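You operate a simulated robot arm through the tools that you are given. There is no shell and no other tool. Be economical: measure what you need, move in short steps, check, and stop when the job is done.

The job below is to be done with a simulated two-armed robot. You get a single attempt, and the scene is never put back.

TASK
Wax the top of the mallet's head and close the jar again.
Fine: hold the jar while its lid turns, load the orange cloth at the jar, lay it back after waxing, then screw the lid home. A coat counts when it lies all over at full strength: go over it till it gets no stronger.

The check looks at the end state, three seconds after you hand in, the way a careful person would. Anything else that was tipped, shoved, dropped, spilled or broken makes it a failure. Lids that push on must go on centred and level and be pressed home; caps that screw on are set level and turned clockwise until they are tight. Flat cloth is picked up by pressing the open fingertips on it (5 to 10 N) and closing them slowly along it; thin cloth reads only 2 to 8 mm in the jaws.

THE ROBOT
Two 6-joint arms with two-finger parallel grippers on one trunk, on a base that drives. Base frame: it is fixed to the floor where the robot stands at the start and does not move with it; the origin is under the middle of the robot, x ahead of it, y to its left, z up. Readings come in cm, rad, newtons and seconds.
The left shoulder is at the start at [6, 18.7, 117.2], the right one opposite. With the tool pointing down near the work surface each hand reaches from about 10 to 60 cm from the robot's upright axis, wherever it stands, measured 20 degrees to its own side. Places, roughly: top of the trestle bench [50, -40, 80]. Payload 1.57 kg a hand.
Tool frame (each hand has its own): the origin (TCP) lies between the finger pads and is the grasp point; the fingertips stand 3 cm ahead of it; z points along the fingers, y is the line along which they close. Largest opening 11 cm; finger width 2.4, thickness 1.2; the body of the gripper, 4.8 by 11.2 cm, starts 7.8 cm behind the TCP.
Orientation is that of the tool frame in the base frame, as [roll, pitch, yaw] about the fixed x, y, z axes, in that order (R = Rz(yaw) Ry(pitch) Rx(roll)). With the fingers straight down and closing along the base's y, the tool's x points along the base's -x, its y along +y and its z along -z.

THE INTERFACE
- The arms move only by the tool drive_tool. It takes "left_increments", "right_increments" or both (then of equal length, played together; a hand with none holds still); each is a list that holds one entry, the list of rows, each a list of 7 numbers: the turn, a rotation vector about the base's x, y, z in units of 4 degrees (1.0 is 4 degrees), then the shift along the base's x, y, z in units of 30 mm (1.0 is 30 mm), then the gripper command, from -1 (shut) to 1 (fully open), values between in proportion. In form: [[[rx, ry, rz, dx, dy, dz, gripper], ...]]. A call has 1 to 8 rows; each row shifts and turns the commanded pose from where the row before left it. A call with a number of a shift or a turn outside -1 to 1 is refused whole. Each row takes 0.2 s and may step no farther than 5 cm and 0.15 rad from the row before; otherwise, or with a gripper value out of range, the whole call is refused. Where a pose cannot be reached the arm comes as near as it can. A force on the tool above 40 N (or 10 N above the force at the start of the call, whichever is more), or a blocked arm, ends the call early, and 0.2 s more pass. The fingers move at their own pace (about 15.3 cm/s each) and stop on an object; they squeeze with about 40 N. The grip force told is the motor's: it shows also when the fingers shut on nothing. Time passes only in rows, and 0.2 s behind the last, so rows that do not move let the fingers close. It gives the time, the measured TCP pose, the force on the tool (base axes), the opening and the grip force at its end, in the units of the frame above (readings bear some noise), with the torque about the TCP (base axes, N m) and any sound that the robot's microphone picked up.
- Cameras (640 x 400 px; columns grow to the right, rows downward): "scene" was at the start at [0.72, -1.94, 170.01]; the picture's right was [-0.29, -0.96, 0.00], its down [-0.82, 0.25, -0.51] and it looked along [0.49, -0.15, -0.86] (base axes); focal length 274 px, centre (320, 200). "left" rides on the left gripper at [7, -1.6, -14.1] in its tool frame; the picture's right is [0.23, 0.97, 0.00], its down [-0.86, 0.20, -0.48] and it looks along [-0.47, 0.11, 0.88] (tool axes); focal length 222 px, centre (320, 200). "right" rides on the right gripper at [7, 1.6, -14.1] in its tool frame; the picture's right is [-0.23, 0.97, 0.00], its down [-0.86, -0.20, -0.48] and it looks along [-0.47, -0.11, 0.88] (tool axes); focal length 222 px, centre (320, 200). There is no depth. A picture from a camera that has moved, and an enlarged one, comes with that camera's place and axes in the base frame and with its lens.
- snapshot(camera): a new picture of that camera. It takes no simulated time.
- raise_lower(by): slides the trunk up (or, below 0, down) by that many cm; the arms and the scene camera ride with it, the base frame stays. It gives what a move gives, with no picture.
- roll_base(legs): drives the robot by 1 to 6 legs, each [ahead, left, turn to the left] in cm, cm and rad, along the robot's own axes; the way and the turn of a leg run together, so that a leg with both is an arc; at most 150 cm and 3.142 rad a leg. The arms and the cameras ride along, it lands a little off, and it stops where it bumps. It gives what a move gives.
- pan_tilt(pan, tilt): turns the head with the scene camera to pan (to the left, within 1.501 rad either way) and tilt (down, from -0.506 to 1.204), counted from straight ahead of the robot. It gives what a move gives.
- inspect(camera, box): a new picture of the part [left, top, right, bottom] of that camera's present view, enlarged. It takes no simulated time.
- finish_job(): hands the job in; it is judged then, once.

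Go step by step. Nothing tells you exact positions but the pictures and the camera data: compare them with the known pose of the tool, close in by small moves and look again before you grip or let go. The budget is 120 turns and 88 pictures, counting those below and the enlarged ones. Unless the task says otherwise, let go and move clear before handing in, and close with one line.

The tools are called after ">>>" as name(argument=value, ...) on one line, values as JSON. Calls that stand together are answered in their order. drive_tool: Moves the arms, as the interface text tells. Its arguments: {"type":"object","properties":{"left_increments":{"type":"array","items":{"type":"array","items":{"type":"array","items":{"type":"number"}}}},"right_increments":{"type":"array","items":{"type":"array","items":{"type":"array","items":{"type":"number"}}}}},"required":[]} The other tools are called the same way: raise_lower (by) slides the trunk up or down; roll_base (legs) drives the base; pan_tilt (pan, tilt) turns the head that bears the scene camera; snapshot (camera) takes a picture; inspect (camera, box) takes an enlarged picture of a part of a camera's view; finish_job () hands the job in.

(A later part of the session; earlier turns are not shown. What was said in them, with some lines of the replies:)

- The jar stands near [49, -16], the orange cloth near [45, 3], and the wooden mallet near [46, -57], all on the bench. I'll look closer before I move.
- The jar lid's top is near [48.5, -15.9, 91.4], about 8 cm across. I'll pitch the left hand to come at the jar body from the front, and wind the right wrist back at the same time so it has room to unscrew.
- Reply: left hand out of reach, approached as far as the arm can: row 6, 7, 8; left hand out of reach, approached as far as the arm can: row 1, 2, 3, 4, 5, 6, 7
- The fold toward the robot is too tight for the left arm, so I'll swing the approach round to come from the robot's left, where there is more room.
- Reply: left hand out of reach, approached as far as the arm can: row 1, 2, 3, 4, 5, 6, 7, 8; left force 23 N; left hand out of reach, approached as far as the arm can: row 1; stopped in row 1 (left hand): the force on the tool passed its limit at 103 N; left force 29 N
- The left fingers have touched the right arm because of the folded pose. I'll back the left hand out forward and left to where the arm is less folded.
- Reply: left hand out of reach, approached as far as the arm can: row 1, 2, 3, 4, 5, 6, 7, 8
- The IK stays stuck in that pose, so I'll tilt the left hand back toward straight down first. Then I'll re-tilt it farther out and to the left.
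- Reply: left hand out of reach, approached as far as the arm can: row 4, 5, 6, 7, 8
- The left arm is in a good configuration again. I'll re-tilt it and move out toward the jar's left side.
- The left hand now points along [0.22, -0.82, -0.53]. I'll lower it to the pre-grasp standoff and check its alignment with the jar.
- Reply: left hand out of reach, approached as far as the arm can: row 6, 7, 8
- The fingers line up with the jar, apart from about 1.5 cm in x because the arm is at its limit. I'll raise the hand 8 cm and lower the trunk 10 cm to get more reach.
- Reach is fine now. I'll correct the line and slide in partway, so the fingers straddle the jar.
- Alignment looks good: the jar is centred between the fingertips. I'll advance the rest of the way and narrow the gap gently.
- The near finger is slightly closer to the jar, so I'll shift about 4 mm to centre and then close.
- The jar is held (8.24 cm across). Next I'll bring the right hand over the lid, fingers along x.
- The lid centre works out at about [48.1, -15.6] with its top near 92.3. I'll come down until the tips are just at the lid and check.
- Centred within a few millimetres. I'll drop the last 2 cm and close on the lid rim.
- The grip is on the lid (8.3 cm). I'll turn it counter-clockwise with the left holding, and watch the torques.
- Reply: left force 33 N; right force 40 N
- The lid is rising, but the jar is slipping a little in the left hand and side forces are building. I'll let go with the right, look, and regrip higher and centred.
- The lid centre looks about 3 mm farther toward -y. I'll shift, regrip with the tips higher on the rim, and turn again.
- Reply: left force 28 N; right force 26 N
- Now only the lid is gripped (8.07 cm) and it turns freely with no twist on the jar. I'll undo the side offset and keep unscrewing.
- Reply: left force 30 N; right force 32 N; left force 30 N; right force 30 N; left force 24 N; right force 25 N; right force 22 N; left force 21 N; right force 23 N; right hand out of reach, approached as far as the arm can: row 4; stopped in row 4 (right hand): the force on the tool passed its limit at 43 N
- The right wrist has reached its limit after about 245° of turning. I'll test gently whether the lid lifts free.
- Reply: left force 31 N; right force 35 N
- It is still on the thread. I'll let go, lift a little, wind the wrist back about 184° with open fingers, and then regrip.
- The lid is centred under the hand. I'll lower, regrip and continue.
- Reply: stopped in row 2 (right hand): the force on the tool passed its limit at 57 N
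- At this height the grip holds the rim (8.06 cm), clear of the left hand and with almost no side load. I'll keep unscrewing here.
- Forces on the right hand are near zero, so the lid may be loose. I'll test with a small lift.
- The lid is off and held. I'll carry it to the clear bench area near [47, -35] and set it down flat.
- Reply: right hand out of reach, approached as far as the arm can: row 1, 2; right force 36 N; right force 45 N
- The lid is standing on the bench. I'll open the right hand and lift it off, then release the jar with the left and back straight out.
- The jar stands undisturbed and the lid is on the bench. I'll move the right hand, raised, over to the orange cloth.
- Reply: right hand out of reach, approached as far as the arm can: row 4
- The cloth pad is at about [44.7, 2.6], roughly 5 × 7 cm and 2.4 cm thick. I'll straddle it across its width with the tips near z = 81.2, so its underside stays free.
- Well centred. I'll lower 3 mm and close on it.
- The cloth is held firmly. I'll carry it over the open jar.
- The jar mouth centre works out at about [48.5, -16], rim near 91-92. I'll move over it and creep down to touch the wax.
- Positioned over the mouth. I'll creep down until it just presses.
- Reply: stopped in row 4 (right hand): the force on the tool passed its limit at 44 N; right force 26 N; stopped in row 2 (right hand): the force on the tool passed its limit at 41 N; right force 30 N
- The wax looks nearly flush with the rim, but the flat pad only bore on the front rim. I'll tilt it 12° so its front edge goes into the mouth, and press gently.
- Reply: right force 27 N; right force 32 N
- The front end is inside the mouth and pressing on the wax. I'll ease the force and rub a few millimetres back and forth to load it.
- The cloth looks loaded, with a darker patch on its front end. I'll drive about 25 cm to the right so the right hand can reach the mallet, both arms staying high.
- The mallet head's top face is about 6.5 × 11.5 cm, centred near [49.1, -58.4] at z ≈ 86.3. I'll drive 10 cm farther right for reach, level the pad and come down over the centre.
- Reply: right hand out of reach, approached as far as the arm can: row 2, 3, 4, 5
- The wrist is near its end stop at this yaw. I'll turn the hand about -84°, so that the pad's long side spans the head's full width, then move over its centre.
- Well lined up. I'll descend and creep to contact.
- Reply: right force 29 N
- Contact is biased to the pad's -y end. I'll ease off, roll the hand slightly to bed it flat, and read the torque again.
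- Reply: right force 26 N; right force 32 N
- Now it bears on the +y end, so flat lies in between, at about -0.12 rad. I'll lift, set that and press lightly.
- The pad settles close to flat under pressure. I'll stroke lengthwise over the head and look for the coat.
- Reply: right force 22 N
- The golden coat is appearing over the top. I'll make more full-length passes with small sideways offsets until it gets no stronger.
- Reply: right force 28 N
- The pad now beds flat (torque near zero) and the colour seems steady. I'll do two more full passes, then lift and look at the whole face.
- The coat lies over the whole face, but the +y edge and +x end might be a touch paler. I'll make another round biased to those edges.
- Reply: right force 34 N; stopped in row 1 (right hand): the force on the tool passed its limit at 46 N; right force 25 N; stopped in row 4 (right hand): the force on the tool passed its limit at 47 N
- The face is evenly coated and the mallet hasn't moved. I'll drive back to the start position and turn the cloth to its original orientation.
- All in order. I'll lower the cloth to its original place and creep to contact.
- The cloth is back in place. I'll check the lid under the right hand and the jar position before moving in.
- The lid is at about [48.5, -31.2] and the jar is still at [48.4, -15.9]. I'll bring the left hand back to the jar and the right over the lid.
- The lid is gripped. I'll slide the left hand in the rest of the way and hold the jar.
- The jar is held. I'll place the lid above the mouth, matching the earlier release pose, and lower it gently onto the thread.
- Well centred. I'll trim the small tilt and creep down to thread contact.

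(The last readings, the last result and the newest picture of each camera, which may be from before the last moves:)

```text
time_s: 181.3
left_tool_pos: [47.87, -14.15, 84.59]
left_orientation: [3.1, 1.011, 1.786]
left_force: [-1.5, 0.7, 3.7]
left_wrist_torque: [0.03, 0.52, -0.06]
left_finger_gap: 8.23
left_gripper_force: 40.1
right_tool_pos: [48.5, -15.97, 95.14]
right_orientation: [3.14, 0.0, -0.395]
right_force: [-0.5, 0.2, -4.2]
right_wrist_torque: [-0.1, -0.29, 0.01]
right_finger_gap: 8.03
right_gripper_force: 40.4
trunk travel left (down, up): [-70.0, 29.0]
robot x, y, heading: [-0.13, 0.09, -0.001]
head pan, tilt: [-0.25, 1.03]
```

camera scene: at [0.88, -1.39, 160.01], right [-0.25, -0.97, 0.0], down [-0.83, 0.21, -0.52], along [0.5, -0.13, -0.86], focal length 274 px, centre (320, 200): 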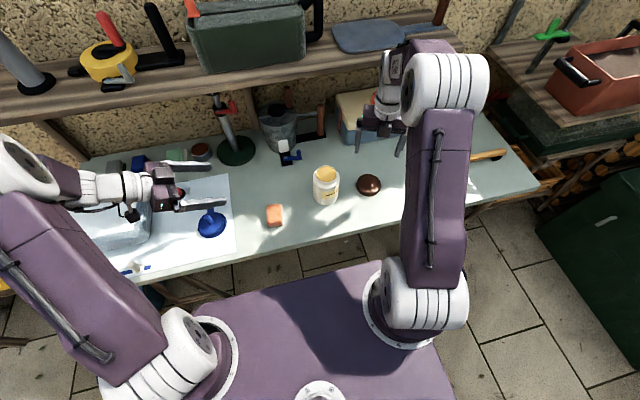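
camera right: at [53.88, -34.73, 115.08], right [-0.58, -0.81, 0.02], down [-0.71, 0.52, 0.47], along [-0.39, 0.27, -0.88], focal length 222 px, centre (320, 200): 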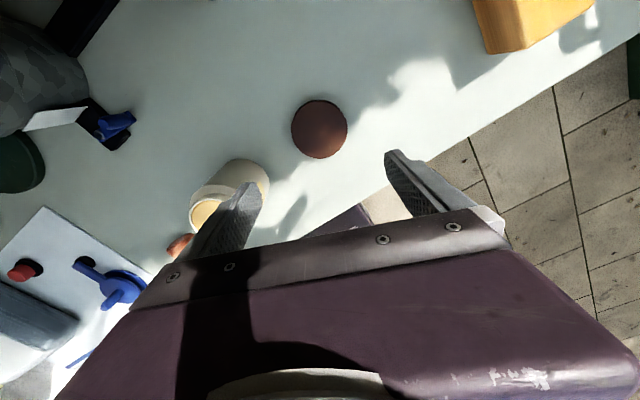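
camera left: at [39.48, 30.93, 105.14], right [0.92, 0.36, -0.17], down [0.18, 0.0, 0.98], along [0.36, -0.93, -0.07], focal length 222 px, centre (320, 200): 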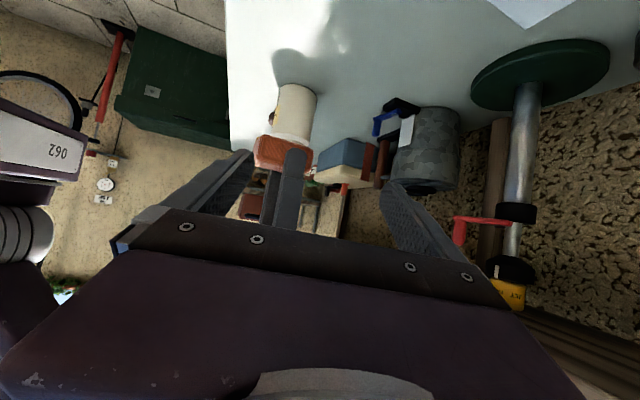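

A slight pull shows the lid has caught the thread. Now I'll turn clockwise, following it down.

>>> drive_tool(right_increments=[[[0, 0, -1, 0, 0, -0.002, -1], [0, 0, -1, 0, 0, -0.002, -1], [0, 0, -1, 0, 0, -0.002, -1], [0, 0, -1, 0, 0, -0.002, -1], [0, 0, -1, 0, 0, -0.002, -1], [0, 0, -1, 0, 0, -0.002, -1], [0, 0, -1, 0, 0, -0.002, -1], [0, 0, -1, 0, 0, -0.002, -1]]])

>>> drive_tool(right_increments=[[[0, 0, -1, 0, 0, -0.002, -1], [0, 0, -1, 0, 0, -0.002, -1], [0, 0, -1, 0, 0, -0.002, -1], [0, 0, -1, 0, 0, -0.002, -1], [0, 0, -1, 0, 0, -0.002, -1], [0, 0, -1, 0, 0, -0.002, -1], [0, 0, -1, 0, 0, -0.002, -1], [0, 0, -1, 0, 0, -0.002, -1]]])

```text
time_s: 183.1
left_tool_pos: [48.05, -14.1, 84.57]
left_orientation: [3.1, 1.011, 1.788]
left_force: [-1.4, 0.7, 7.3]
left_wrist_torque: [-0.78, 0.02, 0.06]
left_finger_gap: 8.19
left_gripper_force: 40.1
right_tool_pos: [48.4, -16.0, 95.14]
right_orientation: [-3.138, -0.001, -0.955]
right_force: [3.2, -2.6, -5.8]
right_wrist_torque: [0.22, -0.2, 0.0]
right_finger_gap: 8.03
right_gripper_force: 39.8
trunk travel left (down, up): [-70.0, 29.0]
robot x, y, heading: [-0.23, 0.52, -0.003]
head pan, tilt: [-0.25, 1.03]
```

```text
time_s: 184.9
left_tool_pos: [47.83, -14.2, 84.49]
left_orientation: [3.1, 1.008, 1.79]
left_force: [6.5, 1.7, 5.6]
left_wrist_torque: [-0.61, 1.28, 0.18]
left_finger_gap: 8.18
left_gripper_force: 40.3
right_tool_pos: [48.37, -16.02, 95.15]
right_orientation: [3.14, 0.001, -1.514]
right_force: [-7.6, -2.8, -3.5]
right_wrist_torque: [0.04, -0.15, 0.01]
right_finger_gap: 8.02
right_gripper_force: 40.1
trunk travel left (down, up): [-70.0, 29.0]
robot x, y, heading: [0.04, 0.03, -0.002]
head pan, tilt: [-0.25, 1.03]
```

>>> drive_tool(right_increments=[[[0, 0, -1, -0.02, 0, -0.004, -1], [0, 0, -1, 0, 0, -0.004, -1], [0, 0, -1, 0, 0, -0.004, -1], [0, 0, -1, 0, 0, -0.004, -1], [0, 0, -1, 0, 0, -0.004, -1], [0, 0, -1, 0, 0, -0.004, -1], [0, 0, -1, 0, 0, -0.004, -1], [0, 0, -1, 0, 0, -0.004, -1]]])

>>> drive_tool(right_increments=[[[0, 0, -1, 0, 0, -0.003, -1], [0, 0, -1, 0, 0, -0.003, -1], [0, 0, -1, 0, 0, -0.003, -1], [0, 0, -1, 0, 0, -0.003, -1], [0, 0, -1, 0, 0, -0.003, -1], [0, 0, -1, 0, 0, -0.003, -1], [0, 0, -1, 0, 0, -0.003, -1], [0, 0, -1, 0, 0, -0.003, -1]]])

>>> drive_tool(right_increments=[[[0, 0, -1, 0, 0, -0.003, -1], [0, 0, -1, 0, 0, -0.003, -1], [0, 0, -1, 0, 0, -0.003, -1], [0, 0, -1, 0, 0, -0.003, -1], [0, 0, -1, 0, 0, -0.003, -1], [0, 0, -1, 0, 0, -0.003, -1], [0, 0, -1, 0, 0, -0.003, -1], [0, 0, -1, 0, 0, -0.003, -1]]])

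```text
time_s: 186.7
left_tool_pos: [47.97, -14.33, 84.47]
left_orientation: [3.099, 1.01, 1.789]
left_force: [17.9, -20.4, -0.5]
left_wrist_torque: [0.46, 1.08, 0.22]
left_finger_gap: 8.22
left_gripper_force: 39.9
right_tool_pos: [48.35, -16.2, 94.99]
right_orientation: [3.141, -0.003, -2.073]
right_force: [-19.0, 20.6, 4.4]
right_wrist_torque: [1.66, 0.92, 0.03]
right_finger_gap: 8.01
right_gripper_force: 39.8
trunk travel left (down, up): [-70.0, 29.0]
robot x, y, heading: [-0.11, 0.03, -0.004]
head pan, tilt: [-0.25, 1.03]
```

```text
time_s: 188.5
left_tool_pos: [47.87, -14.21, 84.55]
left_orientation: [3.098, 1.01, 1.79]
left_force: [20.6, -18.0, -1.9]
left_wrist_torque: [-0.12, 1.0, 0.43]
left_finger_gap: 8.21
left_gripper_force: 40.3
right_tool_pos: [48.29, -16.23, 95.04]
right_orientation: [3.14, -0.004, -2.631]
right_force: [-19.8, 15.6, 10.1]
right_wrist_torque: [1.42, 1.16, 0.05]
right_finger_gap: 8.0
right_gripper_force: 39.3
trunk travel left (down, up): [-70.0, 29.0]
robot x, y, heading: [0.16, 0.44, -0.005]
head pan, tilt: [-0.25, 1.03]
```

```text
time_s: 190.0
left_tool_pos: [47.87, -14.17, 84.59]
left_orientation: [3.1, 1.01, 1.792]
left_force: [2.4, -1.7, 0.3]
left_wrist_torque: [-0.42, 0.36, 0.02]
left_finger_gap: 8.18
left_gripper_force: 39.9
right_tool_pos: [48.38, -16.05, 95.02]
right_orientation: [-3.137, -0.006, -3.044]
right_force: [-3.9, -0.2, 8.3]
right_wrist_torque: [0.16, 0.21, 0.01]
right_finger_gap: 8.01
right_gripper_force: 40.1
trunk travel left (down, up): [-70.0, 29.0]
robot x, y, heading: [0.14, 0.49, -0.001]
head pan, tilt: [-0.25, 1.03]
stopped in row 7 (right hand): the force on the tool passed its limit at 40 N (the readings are from after the stop); the commanded pose is now the measured one
```

Side load tripped the stop, and the pose has now relaxed with low forces. I'll continue clockwise.

>>> drive_tool(right_increments=[[[0, 0, -1, -0.02, 0.01, -0.001, -1], [0, 0, -1, 0, 0, -0.001, -1], [0, 0, -1, 0, 0, -0.001, -1], [0, 0, -1, 0, 0, -0.001, -1], [0, 0, -1, 0, 0, -0.001, -1], [0, 0, -1, 0, 0, -0.001, -1], [0, 0, -1, 0, 0, -0.001, -1], [0, 0, -1, 0, 0, -0.001, -1]]])

>>> drive_tool(right_increments=[[[0, 0, -1, 0, 0, -0.001, -1], [0, 0, -1, 0, 0, -0.001, -1], [0, 0, -1, 0, 0, -0.001, -1], [0, 0, -1, 0, 0, -0.001, -1], [0, 0, -1, 0, 0, -0.001, -1], [0, 0, -1, 0, 0, -0.001, -1], [0, 0, -1, 0, 0, -0.001, -1], [0, 0, -1, 0, 0, -0.001, -1]]])

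>>> inspect(camera="scene", box=[285, 135, 375, 215])

```text
time_s: 191.8
left_tool_pos: [47.98, -14.16, 84.59]
left_orientation: [3.099, 1.01, 1.789]
left_force: [1.0, -7.8, 1.5]
left_wrist_torque: [-0.17, 0.41, -0.05]
left_finger_gap: 8.21
left_gripper_force: 39.6
right_tool_pos: [48.27, -16.08, 94.84]
right_orientation: [-3.14, -0.006, 2.679]
right_force: [0.2, 7.1, 7.9]
right_wrist_torque: [0.45, -0.11, 0.01]
right_finger_gap: 7.99
right_gripper_force: 40.3
trunk travel left (down, up): [-70.0, 29.0]
robot x, y, heading: [0.17, 0.29, -0.002]
head pan, tilt: [-0.25, 1.03]
```

```text
time_s: 193.6
left_tool_pos: [47.89, -14.1, 84.6]
left_orientation: [3.1, 1.011, 1.788]
left_force: [-2.2, -15.1, 1.9]
left_wrist_torque: [0.5, 0.57, -0.36]
left_finger_gap: 8.17
left_gripper_force: 39.6
right_tool_pos: [48.18, -15.99, 94.88]
right_orientation: [-3.142, -0.004, 2.12]
right_force: [2.8, 17.6, 2.7]
right_wrist_torque: [1.07, -0.54, 0.22]
right_finger_gap: 7.99
right_gripper_force: 40.0
trunk travel left (down, up): [-70.0, 29.0]
robot x, y, heading: [0.21, 0.35, -0.0]
head pan, tilt: [-0.25, 1.03]
```

```text
5.00 times, centred on (330, 175) of scene
camera zoom: at [0.79, -1.38, 160.01], right [-0.25, -0.97, 0.0], down [-0.83, 0.21, -0.52], along [0.5, -0.13, -0.86], focal length 1368 px, centre (270, 325)
```

zoom: 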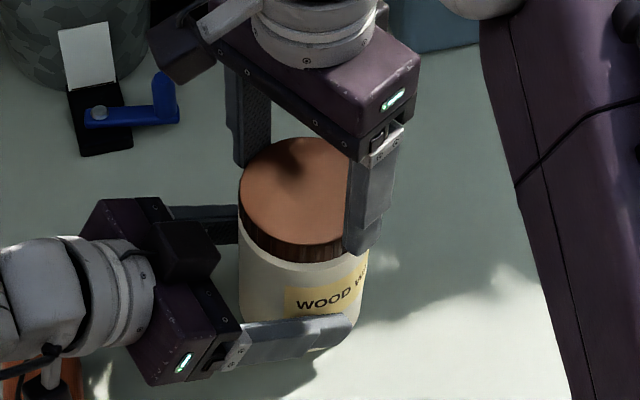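

Torque is starting to build (0.2 N·m). I'll keep turning until it is tight.

>>> drive_tool(right_increments=[[[0, 0, -1, 0, 0.03, -0.001, -1], [0, 0, -1, 0, 0, -0.001, -1], [0, 0, -1, 0, 0, -0.001, -1], [0, 0, -1, 0, 0, -0.001, -1], [0, 0, -1, 0, 0, -0.001, -1], [0, 0, -1, 0, 0, -0.001, -1], [0, 0, -1, 0, 0, -0.001, -1], [0, 0, -1, 0, 0, -0.001, -1]]])

>>> drive_tool(right_increments=[[[0, 0, -1, 0, 0, -0.001, -1], [0, 0, -1, 0, 0, -0.001, -1], [0, 0, -1, 0, 0, -0.001, -1], [0, 0, -1, 0, 0, -0.001, -1], [0, 0, -1, 0, 0, -0.001, -1], [0, 0, -1, 0, 0, -0.001, -1], [0, 0, -1, 0, 0, -0.001, -1], [0, 0, -1, 0, 0, -0.001, -1]]])

```text
time_s: 195.4
left_tool_pos: [47.83, -14.15, 84.48]
left_orientation: [3.1, 1.009, 1.789]
left_force: [-8.1, 0.6, 4.9]
left_wrist_torque: [-0.44, -0.74, -1.6]
left_finger_gap: 8.28
left_gripper_force: 40.1
right_tool_pos: [48.39, -16.04, 95.09]
right_orientation: [3.14, -0.006, 1.562]
right_force: [10.0, -4.2, 1.3]
right_wrist_torque: [-0.32, 0.05, 1.55]
right_finger_gap: 7.98
right_gripper_force: 39.8
trunk travel left (down, up): [-70.0, 29.0]
robot x, y, heading: [0.08, -0.11, -0.006]
head pan, tilt: [-0.25, 1.03]
```

```text
time_s: 197.2
left_tool_pos: [47.82, -14.2, 84.44]
left_orientation: [3.103, 1.007, 1.785]
left_force: [-28.7, 5.6, -4.2]
left_wrist_torque: [-0.17, -0.92, -1.85]
left_finger_gap: 8.34
left_gripper_force: 40.1
right_tool_pos: [48.6, -15.98, 94.99]
right_orientation: [3.134, -0.01, 1.003]
right_force: [26.2, -6.8, 6.4]
right_wrist_torque: [-0.43, -1.41, 1.38]
right_finger_gap: 8.0
right_gripper_force: 39.7
trunk travel left (down, up): [-70.0, 29.0]
robot x, y, heading: [0.13, 0.24, -0.01]
head pan, tilt: [-0.25, 1.03]
```

The torque levelled at about 1.5 N·m and the jar began to creep in the left hand, so the lid is tight. I'll release the right hand, lift clear and look.

>>> drive_tool(right_increments=[[[0, 0, 0, 0, 0, 0, 0.55], [0, 0, 0, 0, 0, 0, 0.65], [0, 0, 0, 0, 0, 0, 0.65], [0, 0, 0, 0, 0, 0.4, 0.65], [0, 0, 0, 0, 0, 0.8, 0.7], [0, 0, 0, 0, 0, 0.9, 0.8], [0, 0, 0, 0, -0.5, 0.9, 0.8], [0, 0, 0, -0.2, -0.9, 0.5, 0.8]]])

>>> drive_tool(right_increments=[[[0, 0, 0, -0.3, -0.9, 0, 0.8], [0, 0, 0, -0.3, -0.9, 0, 0.8], [0, 0, 0, -0.3, -0.9, 0, 0.8], [0, 0, 0, 0, 0, 0, 0.8]]])

>>> inspect(camera="scene", box=[285, 145, 375, 225])

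```text
time_s: 199.0
left_tool_pos: [48.04, -14.09, 84.54]
left_orientation: [3.1, 1.008, 1.791]
left_force: [0.2, 0.6, -2.8]
left_wrist_torque: [0.09, 0.01, 0.0]
left_finger_gap: 8.33
left_gripper_force: 40.1
right_tool_pos: [47.41, -20.19, 105.46]
right_orientation: [-3.138, -0.005, 1.006]
right_force: [-0.4, -0.3, -0.7]
right_wrist_torque: [0.03, -0.01, 0.02]
right_finger_gap: 9.88
right_gripper_force: 0.0
trunk travel left (down, up): [-70.0, 29.0]
robot x, y, heading: [-0.01, -0.32, -0.004]
head pan, tilt: [-0.25, 1.03]
```

```text
time_s: 200.0
left_tool_pos: [48.05, -14.07, 84.48]
left_orientation: [3.102, 1.009, 1.79]
left_force: [0.6, -0.2, -3.5]
left_wrist_torque: [0.09, 0.06, -0.02]
left_finger_gap: 8.27
left_gripper_force: 40.1
right_tool_pos: [45.3, -28.17, 105.55]
right_orientation: [-3.141, -0.005, 1.006]
right_force: [0.0, -0.1, -0.3]
right_wrist_torque: [0.01, 0.03, -0.01]
right_finger_gap: 9.89
right_gripper_force: 0.0
trunk travel left (down, up): [-70.0, 29.0]
robot x, y, heading: [0.41, 0.43, 0.001]
head pan, tilt: [-0.25, 1.03]
```

```text
5.00 times, centred on (330, 185) of scene
camera zoom: at [0.92, -1.45, 160.01], right [-0.25, -0.97, 0.0], down [-0.83, 0.21, -0.51], along [0.5, -0.13, -0.86], focal length 1368 px, centre (270, 275)
```

zoom: 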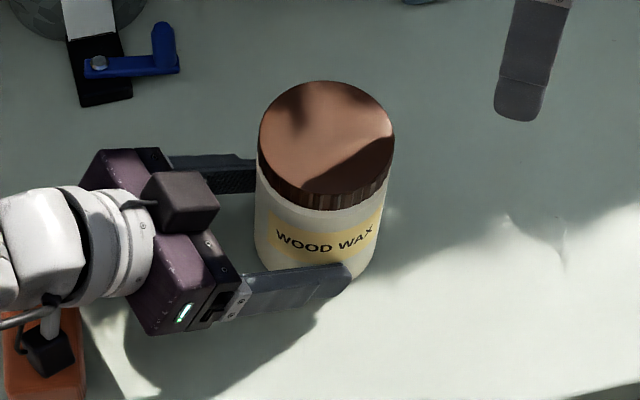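

The lid is on. The jar leans very slightly in the left hand, so I'll open in small steps to let it settle flat, then back straight out.

>>> drive_tool(left_increments=[[[0, 0, 0, 0, 0, 0, 0.5], [0, 0, 0, 0, 0, 0, 0.52], [0, 0, 0, 0, 0, 0, 0.54], [0, 0, 0, 0, 0, 0, 0.56], [0, 0, 0, 0, 0, 0, 0.6], [0, 0, 0, 0, 0, 0, 0.65], [0, 0, 0, 0, 0, 0, 0.75], [0, 0, 0, 0, 0, 0, 0.9]]])

>>> inspect(camera="scene", box=[285, 145, 375, 225])

```text
time_s: 201.8
left_tool_pos: [47.9, -14.09, 84.48]
left_orientation: [3.1, 1.008, 1.79]
left_force: [-0.1, 1.0, 0.3]
left_wrist_torque: [-0.03, -0.01, -0.01]
left_finger_gap: 10.45
left_gripper_force: 0.0
right_tool_pos: [45.26, -28.2, 105.63]
right_orientation: [-3.141, -0.005, 1.005]
right_force: [0.6, 0.2, -0.1]
right_wrist_torque: [-0.04, -0.01, 0.03]
right_finger_gap: 9.89
right_gripper_force: 0.1
trunk travel left (down, up): [-70.0, 29.0]
robot x, y, heading: [0.02, 0.2, 0.002]
head pan, tilt: [-0.25, 1.03]
```

```text
5.00 times, centred on (330, 185) of scene
camera zoom: at [0.87, -1.46, 160.01], right [-0.25, -0.97, 0.0], down [-0.83, 0.21, -0.51], along [0.5, -0.13, -0.86], focal length 1368 px, centre (270, 275)
```

zoom: 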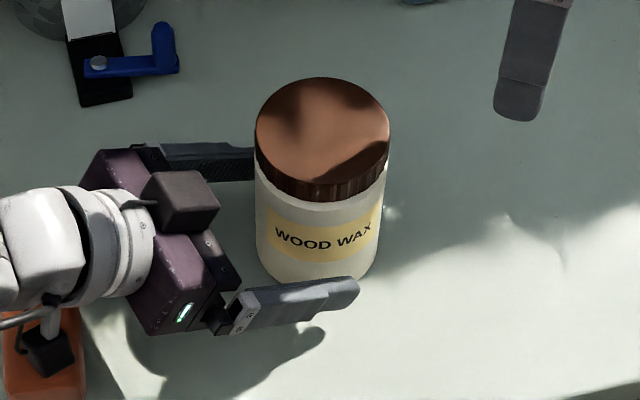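

The jar settled upright with the lid seated level. Backing the left hand out along its approach line and clear.

>>> drive_tool(left_increments=[[[0, 0, 0, -0.142, 0.489, 0.317, 0.95], [0, 0, 0, -0.142, 0.489, 0.317, 0.95], [0, 0, 0, -0.142, 0.489, 0.317, 0.95], [0, 0, 0, -0.142, 0.489, 0.317, 0.95], [0, 0, 0, -0.142, 0.489, 0.317, 0.95], [0, 0, 0, -0.142, 0.489, 0.317, 0.95], [0, 0, 0, 0, 0, 0.9, 0.95], [0, 0, 0, 0, 0, 0.9, 0.95]]])

>>> drive_tool(left_increments=[[[0, 0, 0, 0, 0.3, 0.9, 0.95], [0, 0, 0, 0, 0.9, 0.9, 0.95], [0, 0, 0, 0, 0.9, 0, 0.95], [0, 0, 0, 0, 0.9, 0, 0.95], [0, 0, 0, 0, 0.9, 0, 0.95], [0, 0, 0, 0, 0.9, 0, 0.95], [0, 0, 0, 0, 0, 0, 0.95]]])

>>> snapshot(camera="scene")

```text
time_s: 203.6
left_tool_pos: [45.17, -5.25, 95.89]
left_orientation: [3.1, 1.008, 1.79]
left_force: [0.5, -0.5, 0.0]
left_wrist_torque: [-0.02, 0.02, -0.02]
left_finger_gap: 10.72
left_gripper_force: 0.1
right_tool_pos: [45.17, -28.1, 105.7]
right_orientation: [3.141, -0.006, 1.006]
right_force: [-0.3, 0.3, -0.3]
right_wrist_torque: [0.0, 0.0, -0.03]
right_finger_gap: 9.9
right_gripper_force: 0.1
trunk travel left (down, up): [-70.0, 29.0]
robot x, y, heading: [0.32, 0.3, -0.005]
head pan, tilt: [-0.25, 1.03]
```

```text
time_s: 205.2
left_tool_pos: [45.3, 9.19, 100.91]
left_orientation: [3.101, 1.007, 1.792]
left_force: [0.1, 0.7, 0.9]
left_wrist_torque: [0.0, 0.0, -0.01]
left_finger_gap: 10.72
left_gripper_force: 0.0
right_tool_pos: [45.26, -28.15, 105.61]
right_orientation: [-3.14, -0.007, 1.007]
right_force: [-0.8, 0.5, 0.2]
right_wrist_torque: [0.0, 0.03, 0.02]
right_finger_gap: 9.92
right_gripper_force: 0.0
trunk travel left (down, up): [-70.0, 29.0]
robot x, y, heading: [0.2, -0.04, -0.002]
head pan, tilt: [-0.25, 1.03]
```

```text
1 pictures are left
camera scene: at [0.86, -1.53, 160.01], right [-0.25, -0.97, 0.0], down [-0.83, 0.21, -0.51], along [0.5, -0.13, -0.86], focal length 274 px, centre (320, 200)
```

scene: 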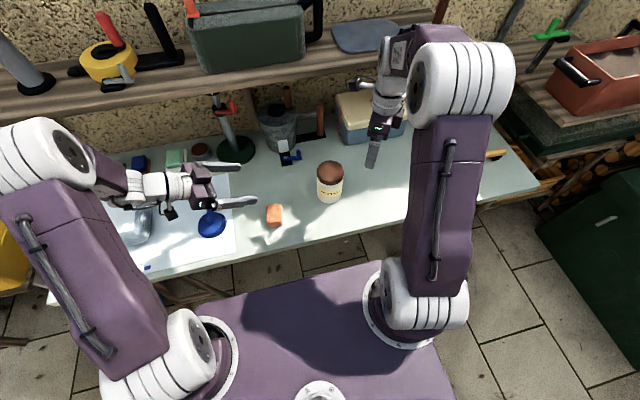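

The jar is closed and upright, the cloth is back in its place, the mallet is waxed, and both hands are clear. Handing in.

>>> finish_job()

```text
The job is handed in.
```

The top of the mallet's head has an even coat of wax, the cloth is back where it lay, and the jar is closed with its lid screwed tight.
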